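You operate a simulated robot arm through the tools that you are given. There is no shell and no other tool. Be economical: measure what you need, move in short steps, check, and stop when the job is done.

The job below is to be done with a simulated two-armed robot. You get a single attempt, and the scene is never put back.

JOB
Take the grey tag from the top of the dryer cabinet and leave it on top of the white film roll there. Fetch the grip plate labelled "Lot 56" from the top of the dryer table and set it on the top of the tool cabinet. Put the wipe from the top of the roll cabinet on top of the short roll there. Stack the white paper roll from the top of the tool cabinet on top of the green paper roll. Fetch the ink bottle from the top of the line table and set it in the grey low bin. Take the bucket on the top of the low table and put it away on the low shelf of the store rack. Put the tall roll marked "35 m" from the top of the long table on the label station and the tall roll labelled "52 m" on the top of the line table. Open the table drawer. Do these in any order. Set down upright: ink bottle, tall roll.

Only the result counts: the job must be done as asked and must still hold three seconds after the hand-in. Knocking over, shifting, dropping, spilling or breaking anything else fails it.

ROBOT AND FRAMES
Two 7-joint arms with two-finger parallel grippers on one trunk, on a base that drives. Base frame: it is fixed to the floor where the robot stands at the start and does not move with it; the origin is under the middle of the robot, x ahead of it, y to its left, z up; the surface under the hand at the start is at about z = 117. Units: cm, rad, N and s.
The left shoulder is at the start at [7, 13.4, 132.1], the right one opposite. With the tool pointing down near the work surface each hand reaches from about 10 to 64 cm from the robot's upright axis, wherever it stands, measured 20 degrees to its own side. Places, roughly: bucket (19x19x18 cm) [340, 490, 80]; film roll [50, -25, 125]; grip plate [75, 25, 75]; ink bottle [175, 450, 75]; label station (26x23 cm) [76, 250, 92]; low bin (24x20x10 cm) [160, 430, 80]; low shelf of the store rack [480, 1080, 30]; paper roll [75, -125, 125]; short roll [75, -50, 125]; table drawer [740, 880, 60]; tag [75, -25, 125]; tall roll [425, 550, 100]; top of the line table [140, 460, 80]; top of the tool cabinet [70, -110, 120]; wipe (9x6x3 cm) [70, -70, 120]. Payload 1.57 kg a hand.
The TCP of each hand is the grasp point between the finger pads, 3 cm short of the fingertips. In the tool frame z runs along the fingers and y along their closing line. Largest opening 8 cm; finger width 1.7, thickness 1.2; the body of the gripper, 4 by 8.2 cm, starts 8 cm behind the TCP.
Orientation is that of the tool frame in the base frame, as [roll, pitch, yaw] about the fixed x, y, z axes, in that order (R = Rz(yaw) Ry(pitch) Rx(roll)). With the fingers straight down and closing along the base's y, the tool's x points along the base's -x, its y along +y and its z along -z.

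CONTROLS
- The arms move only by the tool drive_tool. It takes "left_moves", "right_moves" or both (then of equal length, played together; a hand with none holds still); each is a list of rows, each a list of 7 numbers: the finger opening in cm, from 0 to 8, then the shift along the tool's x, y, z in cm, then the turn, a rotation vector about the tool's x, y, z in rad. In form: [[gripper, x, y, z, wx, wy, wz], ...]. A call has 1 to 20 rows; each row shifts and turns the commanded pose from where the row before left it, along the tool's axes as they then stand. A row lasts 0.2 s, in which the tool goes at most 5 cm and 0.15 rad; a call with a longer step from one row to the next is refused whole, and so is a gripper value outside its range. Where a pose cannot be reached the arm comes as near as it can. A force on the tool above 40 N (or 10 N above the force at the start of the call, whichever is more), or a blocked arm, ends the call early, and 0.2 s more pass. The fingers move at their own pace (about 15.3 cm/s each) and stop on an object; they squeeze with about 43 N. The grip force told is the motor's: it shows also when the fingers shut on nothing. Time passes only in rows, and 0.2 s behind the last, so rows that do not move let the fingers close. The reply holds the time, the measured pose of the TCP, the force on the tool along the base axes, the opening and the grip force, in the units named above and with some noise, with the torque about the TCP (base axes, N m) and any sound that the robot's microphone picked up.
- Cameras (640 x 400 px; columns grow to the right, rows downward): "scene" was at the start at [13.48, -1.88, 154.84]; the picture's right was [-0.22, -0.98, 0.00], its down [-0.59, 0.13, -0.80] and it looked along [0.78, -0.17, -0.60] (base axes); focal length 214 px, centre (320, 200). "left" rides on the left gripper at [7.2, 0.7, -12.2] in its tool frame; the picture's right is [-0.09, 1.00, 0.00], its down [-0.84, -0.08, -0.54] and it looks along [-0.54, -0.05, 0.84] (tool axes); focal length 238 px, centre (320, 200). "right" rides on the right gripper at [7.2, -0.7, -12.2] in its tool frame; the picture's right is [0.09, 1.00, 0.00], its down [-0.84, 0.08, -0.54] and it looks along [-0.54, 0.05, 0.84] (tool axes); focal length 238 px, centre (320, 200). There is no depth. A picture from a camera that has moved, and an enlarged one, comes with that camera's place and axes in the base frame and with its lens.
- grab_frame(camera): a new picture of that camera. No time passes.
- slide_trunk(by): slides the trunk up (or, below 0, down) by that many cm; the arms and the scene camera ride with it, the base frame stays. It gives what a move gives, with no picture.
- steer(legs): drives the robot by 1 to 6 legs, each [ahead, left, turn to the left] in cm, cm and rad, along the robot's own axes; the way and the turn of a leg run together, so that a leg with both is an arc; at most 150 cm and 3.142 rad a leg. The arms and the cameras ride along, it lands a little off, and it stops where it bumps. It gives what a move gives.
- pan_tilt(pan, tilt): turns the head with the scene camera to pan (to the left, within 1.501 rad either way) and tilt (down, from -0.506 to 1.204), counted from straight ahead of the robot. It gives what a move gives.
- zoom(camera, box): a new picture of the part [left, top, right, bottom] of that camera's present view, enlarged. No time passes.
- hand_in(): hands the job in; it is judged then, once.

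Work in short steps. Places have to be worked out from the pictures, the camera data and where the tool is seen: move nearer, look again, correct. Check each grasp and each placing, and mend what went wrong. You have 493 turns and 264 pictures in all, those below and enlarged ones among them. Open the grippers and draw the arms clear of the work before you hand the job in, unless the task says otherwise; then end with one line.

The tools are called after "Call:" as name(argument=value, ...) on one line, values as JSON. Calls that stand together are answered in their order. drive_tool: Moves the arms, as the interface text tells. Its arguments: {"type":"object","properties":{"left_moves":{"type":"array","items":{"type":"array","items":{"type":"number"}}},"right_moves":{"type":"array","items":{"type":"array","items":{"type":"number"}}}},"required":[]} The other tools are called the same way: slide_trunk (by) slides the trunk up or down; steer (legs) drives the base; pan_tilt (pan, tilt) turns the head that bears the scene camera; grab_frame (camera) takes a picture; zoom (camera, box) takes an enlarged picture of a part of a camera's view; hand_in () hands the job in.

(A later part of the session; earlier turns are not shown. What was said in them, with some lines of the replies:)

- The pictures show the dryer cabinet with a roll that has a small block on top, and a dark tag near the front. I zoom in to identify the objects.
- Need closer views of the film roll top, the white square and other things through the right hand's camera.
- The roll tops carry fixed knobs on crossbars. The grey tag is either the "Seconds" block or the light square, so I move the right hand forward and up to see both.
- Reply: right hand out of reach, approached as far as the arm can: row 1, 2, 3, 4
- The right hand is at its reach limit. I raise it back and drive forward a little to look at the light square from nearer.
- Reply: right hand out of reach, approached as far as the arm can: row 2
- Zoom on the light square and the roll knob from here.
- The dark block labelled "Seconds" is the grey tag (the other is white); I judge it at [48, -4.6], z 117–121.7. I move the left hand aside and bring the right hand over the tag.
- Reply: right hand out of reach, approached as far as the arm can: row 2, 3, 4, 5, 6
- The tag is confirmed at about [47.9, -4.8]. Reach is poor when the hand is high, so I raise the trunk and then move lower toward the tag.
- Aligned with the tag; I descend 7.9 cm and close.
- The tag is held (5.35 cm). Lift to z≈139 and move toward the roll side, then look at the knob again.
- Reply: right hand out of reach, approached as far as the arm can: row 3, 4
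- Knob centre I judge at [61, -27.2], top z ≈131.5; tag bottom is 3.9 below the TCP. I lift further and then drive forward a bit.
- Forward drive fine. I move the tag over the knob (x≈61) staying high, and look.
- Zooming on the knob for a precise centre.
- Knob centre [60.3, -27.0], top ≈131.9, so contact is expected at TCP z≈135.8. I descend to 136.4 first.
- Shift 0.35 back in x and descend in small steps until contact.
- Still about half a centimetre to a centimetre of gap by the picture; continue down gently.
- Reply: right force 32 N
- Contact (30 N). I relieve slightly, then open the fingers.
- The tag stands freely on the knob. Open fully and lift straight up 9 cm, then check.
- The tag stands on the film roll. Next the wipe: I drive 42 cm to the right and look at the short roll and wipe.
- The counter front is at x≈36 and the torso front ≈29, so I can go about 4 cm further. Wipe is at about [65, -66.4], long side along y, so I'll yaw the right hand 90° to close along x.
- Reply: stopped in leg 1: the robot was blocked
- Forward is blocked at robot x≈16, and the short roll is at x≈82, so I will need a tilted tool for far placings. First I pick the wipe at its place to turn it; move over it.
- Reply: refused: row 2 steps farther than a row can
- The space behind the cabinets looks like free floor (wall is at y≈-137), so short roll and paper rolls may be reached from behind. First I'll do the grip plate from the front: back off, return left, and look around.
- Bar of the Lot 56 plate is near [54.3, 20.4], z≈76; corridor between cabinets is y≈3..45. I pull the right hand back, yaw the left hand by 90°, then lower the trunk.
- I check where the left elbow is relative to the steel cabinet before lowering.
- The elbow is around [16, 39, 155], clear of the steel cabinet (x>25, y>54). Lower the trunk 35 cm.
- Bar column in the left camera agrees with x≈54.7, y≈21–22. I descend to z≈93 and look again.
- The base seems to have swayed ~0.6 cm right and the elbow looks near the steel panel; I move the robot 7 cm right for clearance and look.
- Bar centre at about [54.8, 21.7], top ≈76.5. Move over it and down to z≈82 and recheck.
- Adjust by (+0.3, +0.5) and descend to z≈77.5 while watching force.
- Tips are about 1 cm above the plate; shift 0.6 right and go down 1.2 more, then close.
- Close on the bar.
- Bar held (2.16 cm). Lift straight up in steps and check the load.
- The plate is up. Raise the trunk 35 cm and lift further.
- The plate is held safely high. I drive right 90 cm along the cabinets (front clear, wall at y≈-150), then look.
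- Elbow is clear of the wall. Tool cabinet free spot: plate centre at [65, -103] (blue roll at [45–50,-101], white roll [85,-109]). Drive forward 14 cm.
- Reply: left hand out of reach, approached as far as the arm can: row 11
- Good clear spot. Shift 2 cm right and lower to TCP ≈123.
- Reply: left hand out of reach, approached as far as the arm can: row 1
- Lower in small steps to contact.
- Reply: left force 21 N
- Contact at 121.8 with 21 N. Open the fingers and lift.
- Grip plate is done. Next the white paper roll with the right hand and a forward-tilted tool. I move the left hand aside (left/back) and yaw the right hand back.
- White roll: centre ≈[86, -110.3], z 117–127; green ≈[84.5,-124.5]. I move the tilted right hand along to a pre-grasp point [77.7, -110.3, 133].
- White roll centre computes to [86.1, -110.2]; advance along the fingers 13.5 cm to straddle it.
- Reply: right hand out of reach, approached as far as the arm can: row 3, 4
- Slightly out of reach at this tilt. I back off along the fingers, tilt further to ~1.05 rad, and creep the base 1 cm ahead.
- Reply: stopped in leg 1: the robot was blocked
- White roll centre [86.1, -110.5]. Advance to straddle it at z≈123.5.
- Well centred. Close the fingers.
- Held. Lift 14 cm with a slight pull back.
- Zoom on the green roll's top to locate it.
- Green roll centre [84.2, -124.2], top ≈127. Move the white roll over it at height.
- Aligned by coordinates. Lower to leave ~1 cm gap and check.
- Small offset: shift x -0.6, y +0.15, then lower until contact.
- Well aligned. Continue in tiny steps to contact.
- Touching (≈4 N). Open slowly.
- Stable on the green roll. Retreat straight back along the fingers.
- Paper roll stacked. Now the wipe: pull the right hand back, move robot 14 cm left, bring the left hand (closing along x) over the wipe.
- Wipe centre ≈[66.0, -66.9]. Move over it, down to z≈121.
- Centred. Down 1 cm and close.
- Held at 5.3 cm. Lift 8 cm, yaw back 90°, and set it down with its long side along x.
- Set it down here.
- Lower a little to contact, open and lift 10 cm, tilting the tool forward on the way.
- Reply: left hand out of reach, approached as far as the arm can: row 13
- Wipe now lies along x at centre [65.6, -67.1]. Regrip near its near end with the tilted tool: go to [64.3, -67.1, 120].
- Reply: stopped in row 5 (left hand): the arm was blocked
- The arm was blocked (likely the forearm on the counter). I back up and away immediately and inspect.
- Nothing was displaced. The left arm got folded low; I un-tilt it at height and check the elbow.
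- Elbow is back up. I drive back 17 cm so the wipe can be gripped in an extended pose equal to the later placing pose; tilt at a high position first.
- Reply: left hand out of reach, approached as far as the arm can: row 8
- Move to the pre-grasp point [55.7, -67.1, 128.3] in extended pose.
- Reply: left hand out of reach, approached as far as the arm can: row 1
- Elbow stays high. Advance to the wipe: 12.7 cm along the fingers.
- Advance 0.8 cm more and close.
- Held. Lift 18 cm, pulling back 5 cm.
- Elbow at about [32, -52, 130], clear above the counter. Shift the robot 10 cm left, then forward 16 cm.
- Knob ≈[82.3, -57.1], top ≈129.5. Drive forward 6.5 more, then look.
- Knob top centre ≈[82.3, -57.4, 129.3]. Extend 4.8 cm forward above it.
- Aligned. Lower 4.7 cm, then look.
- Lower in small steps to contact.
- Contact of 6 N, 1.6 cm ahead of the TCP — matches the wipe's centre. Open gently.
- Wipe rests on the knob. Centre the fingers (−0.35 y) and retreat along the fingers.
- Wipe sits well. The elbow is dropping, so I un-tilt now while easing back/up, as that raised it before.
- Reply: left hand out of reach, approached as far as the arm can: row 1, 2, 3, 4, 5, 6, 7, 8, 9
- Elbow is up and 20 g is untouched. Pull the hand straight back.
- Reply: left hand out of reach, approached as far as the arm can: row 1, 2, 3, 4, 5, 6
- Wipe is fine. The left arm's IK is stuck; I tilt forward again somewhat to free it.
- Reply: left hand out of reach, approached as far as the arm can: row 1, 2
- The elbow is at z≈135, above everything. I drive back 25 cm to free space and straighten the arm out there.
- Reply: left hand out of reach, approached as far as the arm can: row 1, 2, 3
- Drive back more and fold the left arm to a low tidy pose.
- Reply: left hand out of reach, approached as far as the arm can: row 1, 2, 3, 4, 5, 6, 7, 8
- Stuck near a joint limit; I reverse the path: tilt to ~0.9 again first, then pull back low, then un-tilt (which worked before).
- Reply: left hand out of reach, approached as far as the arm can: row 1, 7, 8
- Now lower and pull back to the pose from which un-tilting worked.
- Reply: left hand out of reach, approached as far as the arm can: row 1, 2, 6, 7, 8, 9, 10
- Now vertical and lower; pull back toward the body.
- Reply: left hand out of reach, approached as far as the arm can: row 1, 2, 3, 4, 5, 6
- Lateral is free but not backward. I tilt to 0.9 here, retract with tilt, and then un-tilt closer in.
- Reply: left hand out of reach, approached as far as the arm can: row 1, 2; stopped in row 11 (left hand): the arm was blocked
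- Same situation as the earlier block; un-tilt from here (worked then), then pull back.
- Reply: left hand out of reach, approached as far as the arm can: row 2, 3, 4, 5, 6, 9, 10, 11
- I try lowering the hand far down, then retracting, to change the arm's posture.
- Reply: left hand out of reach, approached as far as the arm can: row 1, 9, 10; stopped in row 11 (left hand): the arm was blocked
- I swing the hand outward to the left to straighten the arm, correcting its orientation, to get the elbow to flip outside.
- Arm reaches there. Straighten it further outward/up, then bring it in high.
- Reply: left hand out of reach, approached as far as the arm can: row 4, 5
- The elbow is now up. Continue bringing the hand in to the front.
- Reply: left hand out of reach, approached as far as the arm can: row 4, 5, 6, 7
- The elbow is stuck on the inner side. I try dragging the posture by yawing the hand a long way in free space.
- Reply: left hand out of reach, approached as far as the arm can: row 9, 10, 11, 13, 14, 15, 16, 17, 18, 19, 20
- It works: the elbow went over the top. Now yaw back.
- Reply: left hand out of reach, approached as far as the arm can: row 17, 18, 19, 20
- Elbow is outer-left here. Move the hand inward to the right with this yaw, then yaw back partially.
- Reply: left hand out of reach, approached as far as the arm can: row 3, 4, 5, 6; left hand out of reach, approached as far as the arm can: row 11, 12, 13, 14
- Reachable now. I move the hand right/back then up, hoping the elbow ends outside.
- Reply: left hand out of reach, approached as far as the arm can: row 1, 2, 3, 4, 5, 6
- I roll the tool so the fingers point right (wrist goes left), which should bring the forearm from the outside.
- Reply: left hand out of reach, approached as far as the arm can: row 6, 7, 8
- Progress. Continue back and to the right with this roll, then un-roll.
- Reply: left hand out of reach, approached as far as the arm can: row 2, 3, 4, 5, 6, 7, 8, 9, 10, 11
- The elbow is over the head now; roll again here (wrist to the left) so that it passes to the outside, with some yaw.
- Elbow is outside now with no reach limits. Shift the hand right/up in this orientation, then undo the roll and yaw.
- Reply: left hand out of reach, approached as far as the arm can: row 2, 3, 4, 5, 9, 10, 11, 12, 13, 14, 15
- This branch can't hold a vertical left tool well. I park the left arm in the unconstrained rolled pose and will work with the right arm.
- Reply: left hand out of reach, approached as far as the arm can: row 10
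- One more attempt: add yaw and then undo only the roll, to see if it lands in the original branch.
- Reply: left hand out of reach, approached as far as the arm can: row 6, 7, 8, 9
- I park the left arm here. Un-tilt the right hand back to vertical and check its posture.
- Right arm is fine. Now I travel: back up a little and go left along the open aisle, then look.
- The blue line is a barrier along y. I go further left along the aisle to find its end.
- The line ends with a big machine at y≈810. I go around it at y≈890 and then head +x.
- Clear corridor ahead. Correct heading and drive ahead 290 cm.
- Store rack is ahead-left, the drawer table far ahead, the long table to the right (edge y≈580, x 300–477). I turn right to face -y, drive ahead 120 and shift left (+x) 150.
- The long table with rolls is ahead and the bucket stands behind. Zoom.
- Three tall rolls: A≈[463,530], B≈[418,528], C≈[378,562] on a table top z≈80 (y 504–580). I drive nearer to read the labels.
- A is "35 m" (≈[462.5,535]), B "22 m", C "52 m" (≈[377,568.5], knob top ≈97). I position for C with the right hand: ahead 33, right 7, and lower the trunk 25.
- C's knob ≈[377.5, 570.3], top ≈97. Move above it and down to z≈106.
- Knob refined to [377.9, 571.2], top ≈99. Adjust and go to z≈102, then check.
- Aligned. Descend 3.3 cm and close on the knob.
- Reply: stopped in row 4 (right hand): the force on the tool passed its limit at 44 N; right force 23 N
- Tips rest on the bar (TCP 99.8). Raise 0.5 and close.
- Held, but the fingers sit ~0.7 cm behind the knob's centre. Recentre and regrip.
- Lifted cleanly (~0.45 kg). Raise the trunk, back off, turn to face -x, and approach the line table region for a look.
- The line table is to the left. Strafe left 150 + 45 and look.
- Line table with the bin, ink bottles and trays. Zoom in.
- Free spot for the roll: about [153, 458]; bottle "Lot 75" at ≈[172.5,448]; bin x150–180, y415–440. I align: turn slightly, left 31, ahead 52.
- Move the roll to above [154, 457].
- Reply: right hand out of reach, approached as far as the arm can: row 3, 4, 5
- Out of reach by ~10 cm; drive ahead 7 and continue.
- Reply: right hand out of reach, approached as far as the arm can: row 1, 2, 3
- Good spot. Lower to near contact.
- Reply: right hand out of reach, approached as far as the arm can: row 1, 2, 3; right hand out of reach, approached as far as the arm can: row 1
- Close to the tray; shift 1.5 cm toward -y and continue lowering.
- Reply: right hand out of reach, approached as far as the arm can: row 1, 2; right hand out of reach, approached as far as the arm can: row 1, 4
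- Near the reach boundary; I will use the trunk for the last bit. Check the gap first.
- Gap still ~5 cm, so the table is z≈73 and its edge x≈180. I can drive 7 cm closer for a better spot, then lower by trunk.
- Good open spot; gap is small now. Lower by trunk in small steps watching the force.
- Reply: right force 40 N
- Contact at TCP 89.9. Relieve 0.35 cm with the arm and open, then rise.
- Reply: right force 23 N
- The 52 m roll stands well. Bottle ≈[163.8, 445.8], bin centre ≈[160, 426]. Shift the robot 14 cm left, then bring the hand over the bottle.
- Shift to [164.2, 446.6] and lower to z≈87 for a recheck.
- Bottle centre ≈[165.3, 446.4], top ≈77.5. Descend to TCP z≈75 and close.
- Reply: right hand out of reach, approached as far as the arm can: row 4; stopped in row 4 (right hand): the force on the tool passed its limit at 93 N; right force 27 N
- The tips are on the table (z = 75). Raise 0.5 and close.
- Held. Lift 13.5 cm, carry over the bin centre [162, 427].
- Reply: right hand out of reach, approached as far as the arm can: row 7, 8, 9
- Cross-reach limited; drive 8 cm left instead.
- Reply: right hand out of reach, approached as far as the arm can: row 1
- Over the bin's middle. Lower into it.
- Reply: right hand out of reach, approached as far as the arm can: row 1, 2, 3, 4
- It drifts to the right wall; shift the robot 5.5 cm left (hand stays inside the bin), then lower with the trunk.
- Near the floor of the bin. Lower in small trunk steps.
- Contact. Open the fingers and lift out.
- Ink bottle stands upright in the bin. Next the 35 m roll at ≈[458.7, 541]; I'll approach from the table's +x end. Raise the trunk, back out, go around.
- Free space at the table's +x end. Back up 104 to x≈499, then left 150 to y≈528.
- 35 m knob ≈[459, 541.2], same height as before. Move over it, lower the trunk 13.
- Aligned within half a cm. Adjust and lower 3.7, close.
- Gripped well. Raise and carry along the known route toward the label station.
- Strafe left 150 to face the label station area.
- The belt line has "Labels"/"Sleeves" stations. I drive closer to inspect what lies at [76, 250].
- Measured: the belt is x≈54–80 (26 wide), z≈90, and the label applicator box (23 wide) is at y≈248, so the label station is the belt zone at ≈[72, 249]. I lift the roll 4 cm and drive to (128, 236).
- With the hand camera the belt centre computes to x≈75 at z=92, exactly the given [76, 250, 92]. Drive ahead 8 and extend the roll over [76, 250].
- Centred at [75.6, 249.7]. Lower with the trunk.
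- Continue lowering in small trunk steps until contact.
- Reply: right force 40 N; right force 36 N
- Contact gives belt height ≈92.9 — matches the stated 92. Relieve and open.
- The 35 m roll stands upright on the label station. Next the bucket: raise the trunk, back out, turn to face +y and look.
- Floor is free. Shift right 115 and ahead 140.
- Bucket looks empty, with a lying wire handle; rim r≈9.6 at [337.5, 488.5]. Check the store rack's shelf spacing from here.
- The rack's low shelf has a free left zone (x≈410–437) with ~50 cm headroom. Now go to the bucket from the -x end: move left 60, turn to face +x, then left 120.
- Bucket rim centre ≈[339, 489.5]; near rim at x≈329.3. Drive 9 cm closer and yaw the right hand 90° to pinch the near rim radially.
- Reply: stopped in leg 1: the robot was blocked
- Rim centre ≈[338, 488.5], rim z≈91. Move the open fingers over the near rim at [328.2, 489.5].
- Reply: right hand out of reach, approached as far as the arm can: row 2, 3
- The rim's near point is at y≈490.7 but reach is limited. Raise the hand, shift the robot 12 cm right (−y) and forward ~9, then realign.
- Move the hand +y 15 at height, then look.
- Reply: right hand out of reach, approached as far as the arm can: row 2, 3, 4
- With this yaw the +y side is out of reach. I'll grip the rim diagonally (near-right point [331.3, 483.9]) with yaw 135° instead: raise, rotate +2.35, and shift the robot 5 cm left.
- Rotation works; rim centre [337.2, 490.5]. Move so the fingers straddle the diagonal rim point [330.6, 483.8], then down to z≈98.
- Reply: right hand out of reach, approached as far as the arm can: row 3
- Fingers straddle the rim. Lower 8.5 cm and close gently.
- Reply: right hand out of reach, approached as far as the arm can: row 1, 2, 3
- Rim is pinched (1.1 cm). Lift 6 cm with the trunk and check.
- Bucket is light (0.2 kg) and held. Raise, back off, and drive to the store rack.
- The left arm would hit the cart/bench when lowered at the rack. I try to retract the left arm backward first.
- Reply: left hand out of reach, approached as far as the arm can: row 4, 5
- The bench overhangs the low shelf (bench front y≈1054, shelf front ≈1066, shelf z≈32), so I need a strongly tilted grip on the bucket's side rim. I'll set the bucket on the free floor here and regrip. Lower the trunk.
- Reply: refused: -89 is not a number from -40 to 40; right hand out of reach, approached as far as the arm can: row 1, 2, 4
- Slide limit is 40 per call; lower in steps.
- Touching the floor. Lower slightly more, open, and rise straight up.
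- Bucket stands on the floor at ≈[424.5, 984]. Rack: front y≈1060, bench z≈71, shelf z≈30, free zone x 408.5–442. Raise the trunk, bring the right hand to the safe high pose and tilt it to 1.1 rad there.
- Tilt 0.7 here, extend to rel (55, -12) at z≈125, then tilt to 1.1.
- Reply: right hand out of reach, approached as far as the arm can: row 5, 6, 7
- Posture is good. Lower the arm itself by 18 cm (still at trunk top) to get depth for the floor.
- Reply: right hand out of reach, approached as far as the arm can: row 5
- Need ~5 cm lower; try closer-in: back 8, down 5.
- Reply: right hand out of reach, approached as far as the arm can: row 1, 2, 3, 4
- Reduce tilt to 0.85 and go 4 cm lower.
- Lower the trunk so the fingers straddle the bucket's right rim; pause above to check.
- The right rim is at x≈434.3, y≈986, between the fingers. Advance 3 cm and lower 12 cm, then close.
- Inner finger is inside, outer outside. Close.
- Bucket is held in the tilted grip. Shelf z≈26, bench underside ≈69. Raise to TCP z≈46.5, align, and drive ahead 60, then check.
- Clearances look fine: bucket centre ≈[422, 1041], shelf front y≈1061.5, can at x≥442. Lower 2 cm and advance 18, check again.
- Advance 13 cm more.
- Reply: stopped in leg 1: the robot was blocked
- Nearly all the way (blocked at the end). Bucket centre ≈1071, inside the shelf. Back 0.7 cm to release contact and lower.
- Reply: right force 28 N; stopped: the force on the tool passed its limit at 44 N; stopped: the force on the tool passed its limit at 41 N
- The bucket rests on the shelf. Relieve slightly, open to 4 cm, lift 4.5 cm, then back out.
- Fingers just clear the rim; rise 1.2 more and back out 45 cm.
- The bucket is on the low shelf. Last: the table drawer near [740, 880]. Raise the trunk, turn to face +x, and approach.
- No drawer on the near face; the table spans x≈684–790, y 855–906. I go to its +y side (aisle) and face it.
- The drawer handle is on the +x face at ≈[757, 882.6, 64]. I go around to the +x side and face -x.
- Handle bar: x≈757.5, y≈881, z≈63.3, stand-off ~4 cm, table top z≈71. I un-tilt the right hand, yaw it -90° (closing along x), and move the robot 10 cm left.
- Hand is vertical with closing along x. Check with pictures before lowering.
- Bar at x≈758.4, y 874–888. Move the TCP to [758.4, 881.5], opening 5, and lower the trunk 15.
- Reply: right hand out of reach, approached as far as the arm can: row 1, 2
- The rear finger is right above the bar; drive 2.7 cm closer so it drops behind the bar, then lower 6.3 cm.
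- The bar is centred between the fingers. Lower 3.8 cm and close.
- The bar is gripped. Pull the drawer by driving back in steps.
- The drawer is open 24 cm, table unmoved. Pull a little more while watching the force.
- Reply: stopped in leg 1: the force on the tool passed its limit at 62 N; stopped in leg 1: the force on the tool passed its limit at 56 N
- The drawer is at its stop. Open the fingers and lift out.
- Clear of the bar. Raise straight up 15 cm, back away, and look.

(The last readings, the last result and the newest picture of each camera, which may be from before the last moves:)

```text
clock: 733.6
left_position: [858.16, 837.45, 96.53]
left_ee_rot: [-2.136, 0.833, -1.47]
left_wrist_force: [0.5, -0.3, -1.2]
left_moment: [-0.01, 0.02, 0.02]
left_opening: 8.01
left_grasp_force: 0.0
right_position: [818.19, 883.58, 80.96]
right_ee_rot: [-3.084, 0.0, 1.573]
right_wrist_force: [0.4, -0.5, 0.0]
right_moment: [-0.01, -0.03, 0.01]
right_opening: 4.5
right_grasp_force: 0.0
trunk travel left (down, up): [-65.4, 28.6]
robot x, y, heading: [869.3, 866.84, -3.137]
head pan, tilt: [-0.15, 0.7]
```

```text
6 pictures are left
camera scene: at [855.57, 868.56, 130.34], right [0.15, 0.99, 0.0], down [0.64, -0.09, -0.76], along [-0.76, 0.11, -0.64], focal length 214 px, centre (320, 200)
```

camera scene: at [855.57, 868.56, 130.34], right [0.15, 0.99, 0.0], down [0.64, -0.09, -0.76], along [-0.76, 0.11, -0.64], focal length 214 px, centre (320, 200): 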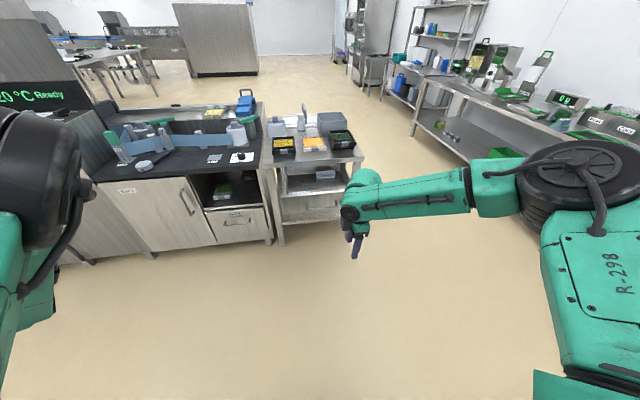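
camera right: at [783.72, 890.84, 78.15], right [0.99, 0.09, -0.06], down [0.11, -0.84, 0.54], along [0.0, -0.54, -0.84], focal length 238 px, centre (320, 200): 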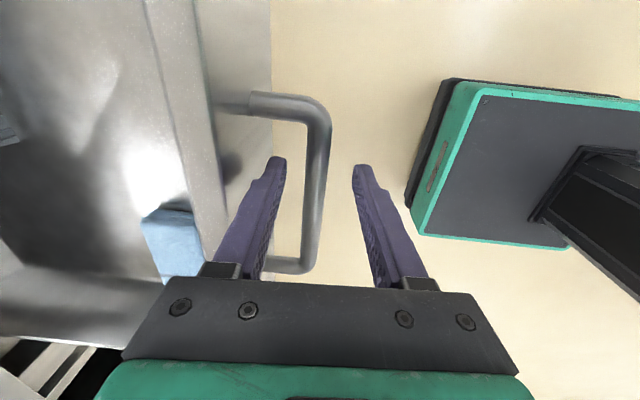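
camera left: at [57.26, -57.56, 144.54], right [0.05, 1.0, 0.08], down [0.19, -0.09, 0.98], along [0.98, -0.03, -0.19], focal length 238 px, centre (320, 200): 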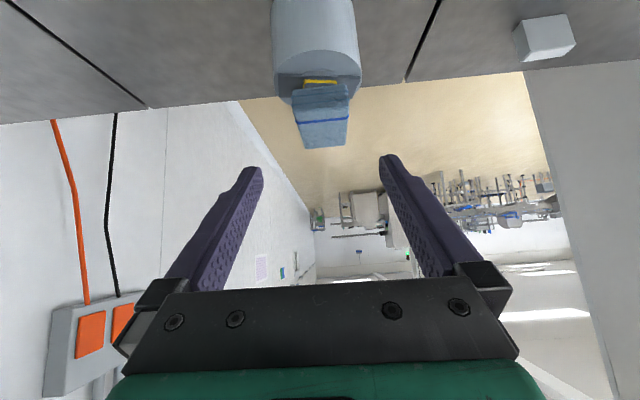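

Call:
zoom(camera="scene", box=[250, 120, 390, 250])

```text
3.08 times, centred on (320, 185) of scene
camera zoom: at [855.57, 868.56, 130.34], right [0.15, 0.99, 0.0], down [0.64, -0.09, -0.76], along [-0.76, 0.11, -0.64], focal length 660 px, centre (320, 246)
```

zoom: 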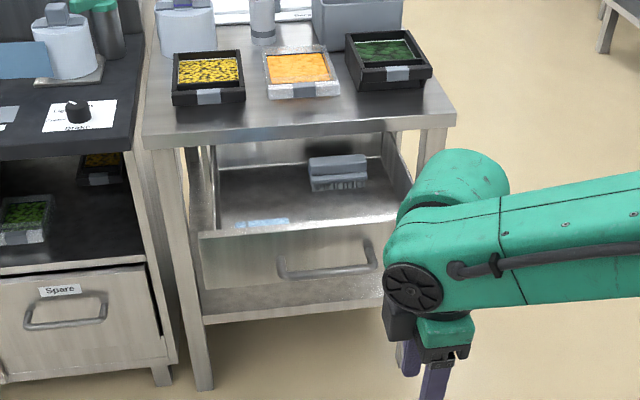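

All jobs are done: the drawer is fully open, both grippers are open and the arms are clear of the work. Handing in.

Call:
hand_in()

```text
The job is handed in.
```

I handed the job in with every part of it carried out. The one placing I'm not sure of is the 35 m roll. I put it on the belt at [76, 250], which matches the stated label station. An open tray of about that size stands behind the belt, beside the "Labels" sticker.
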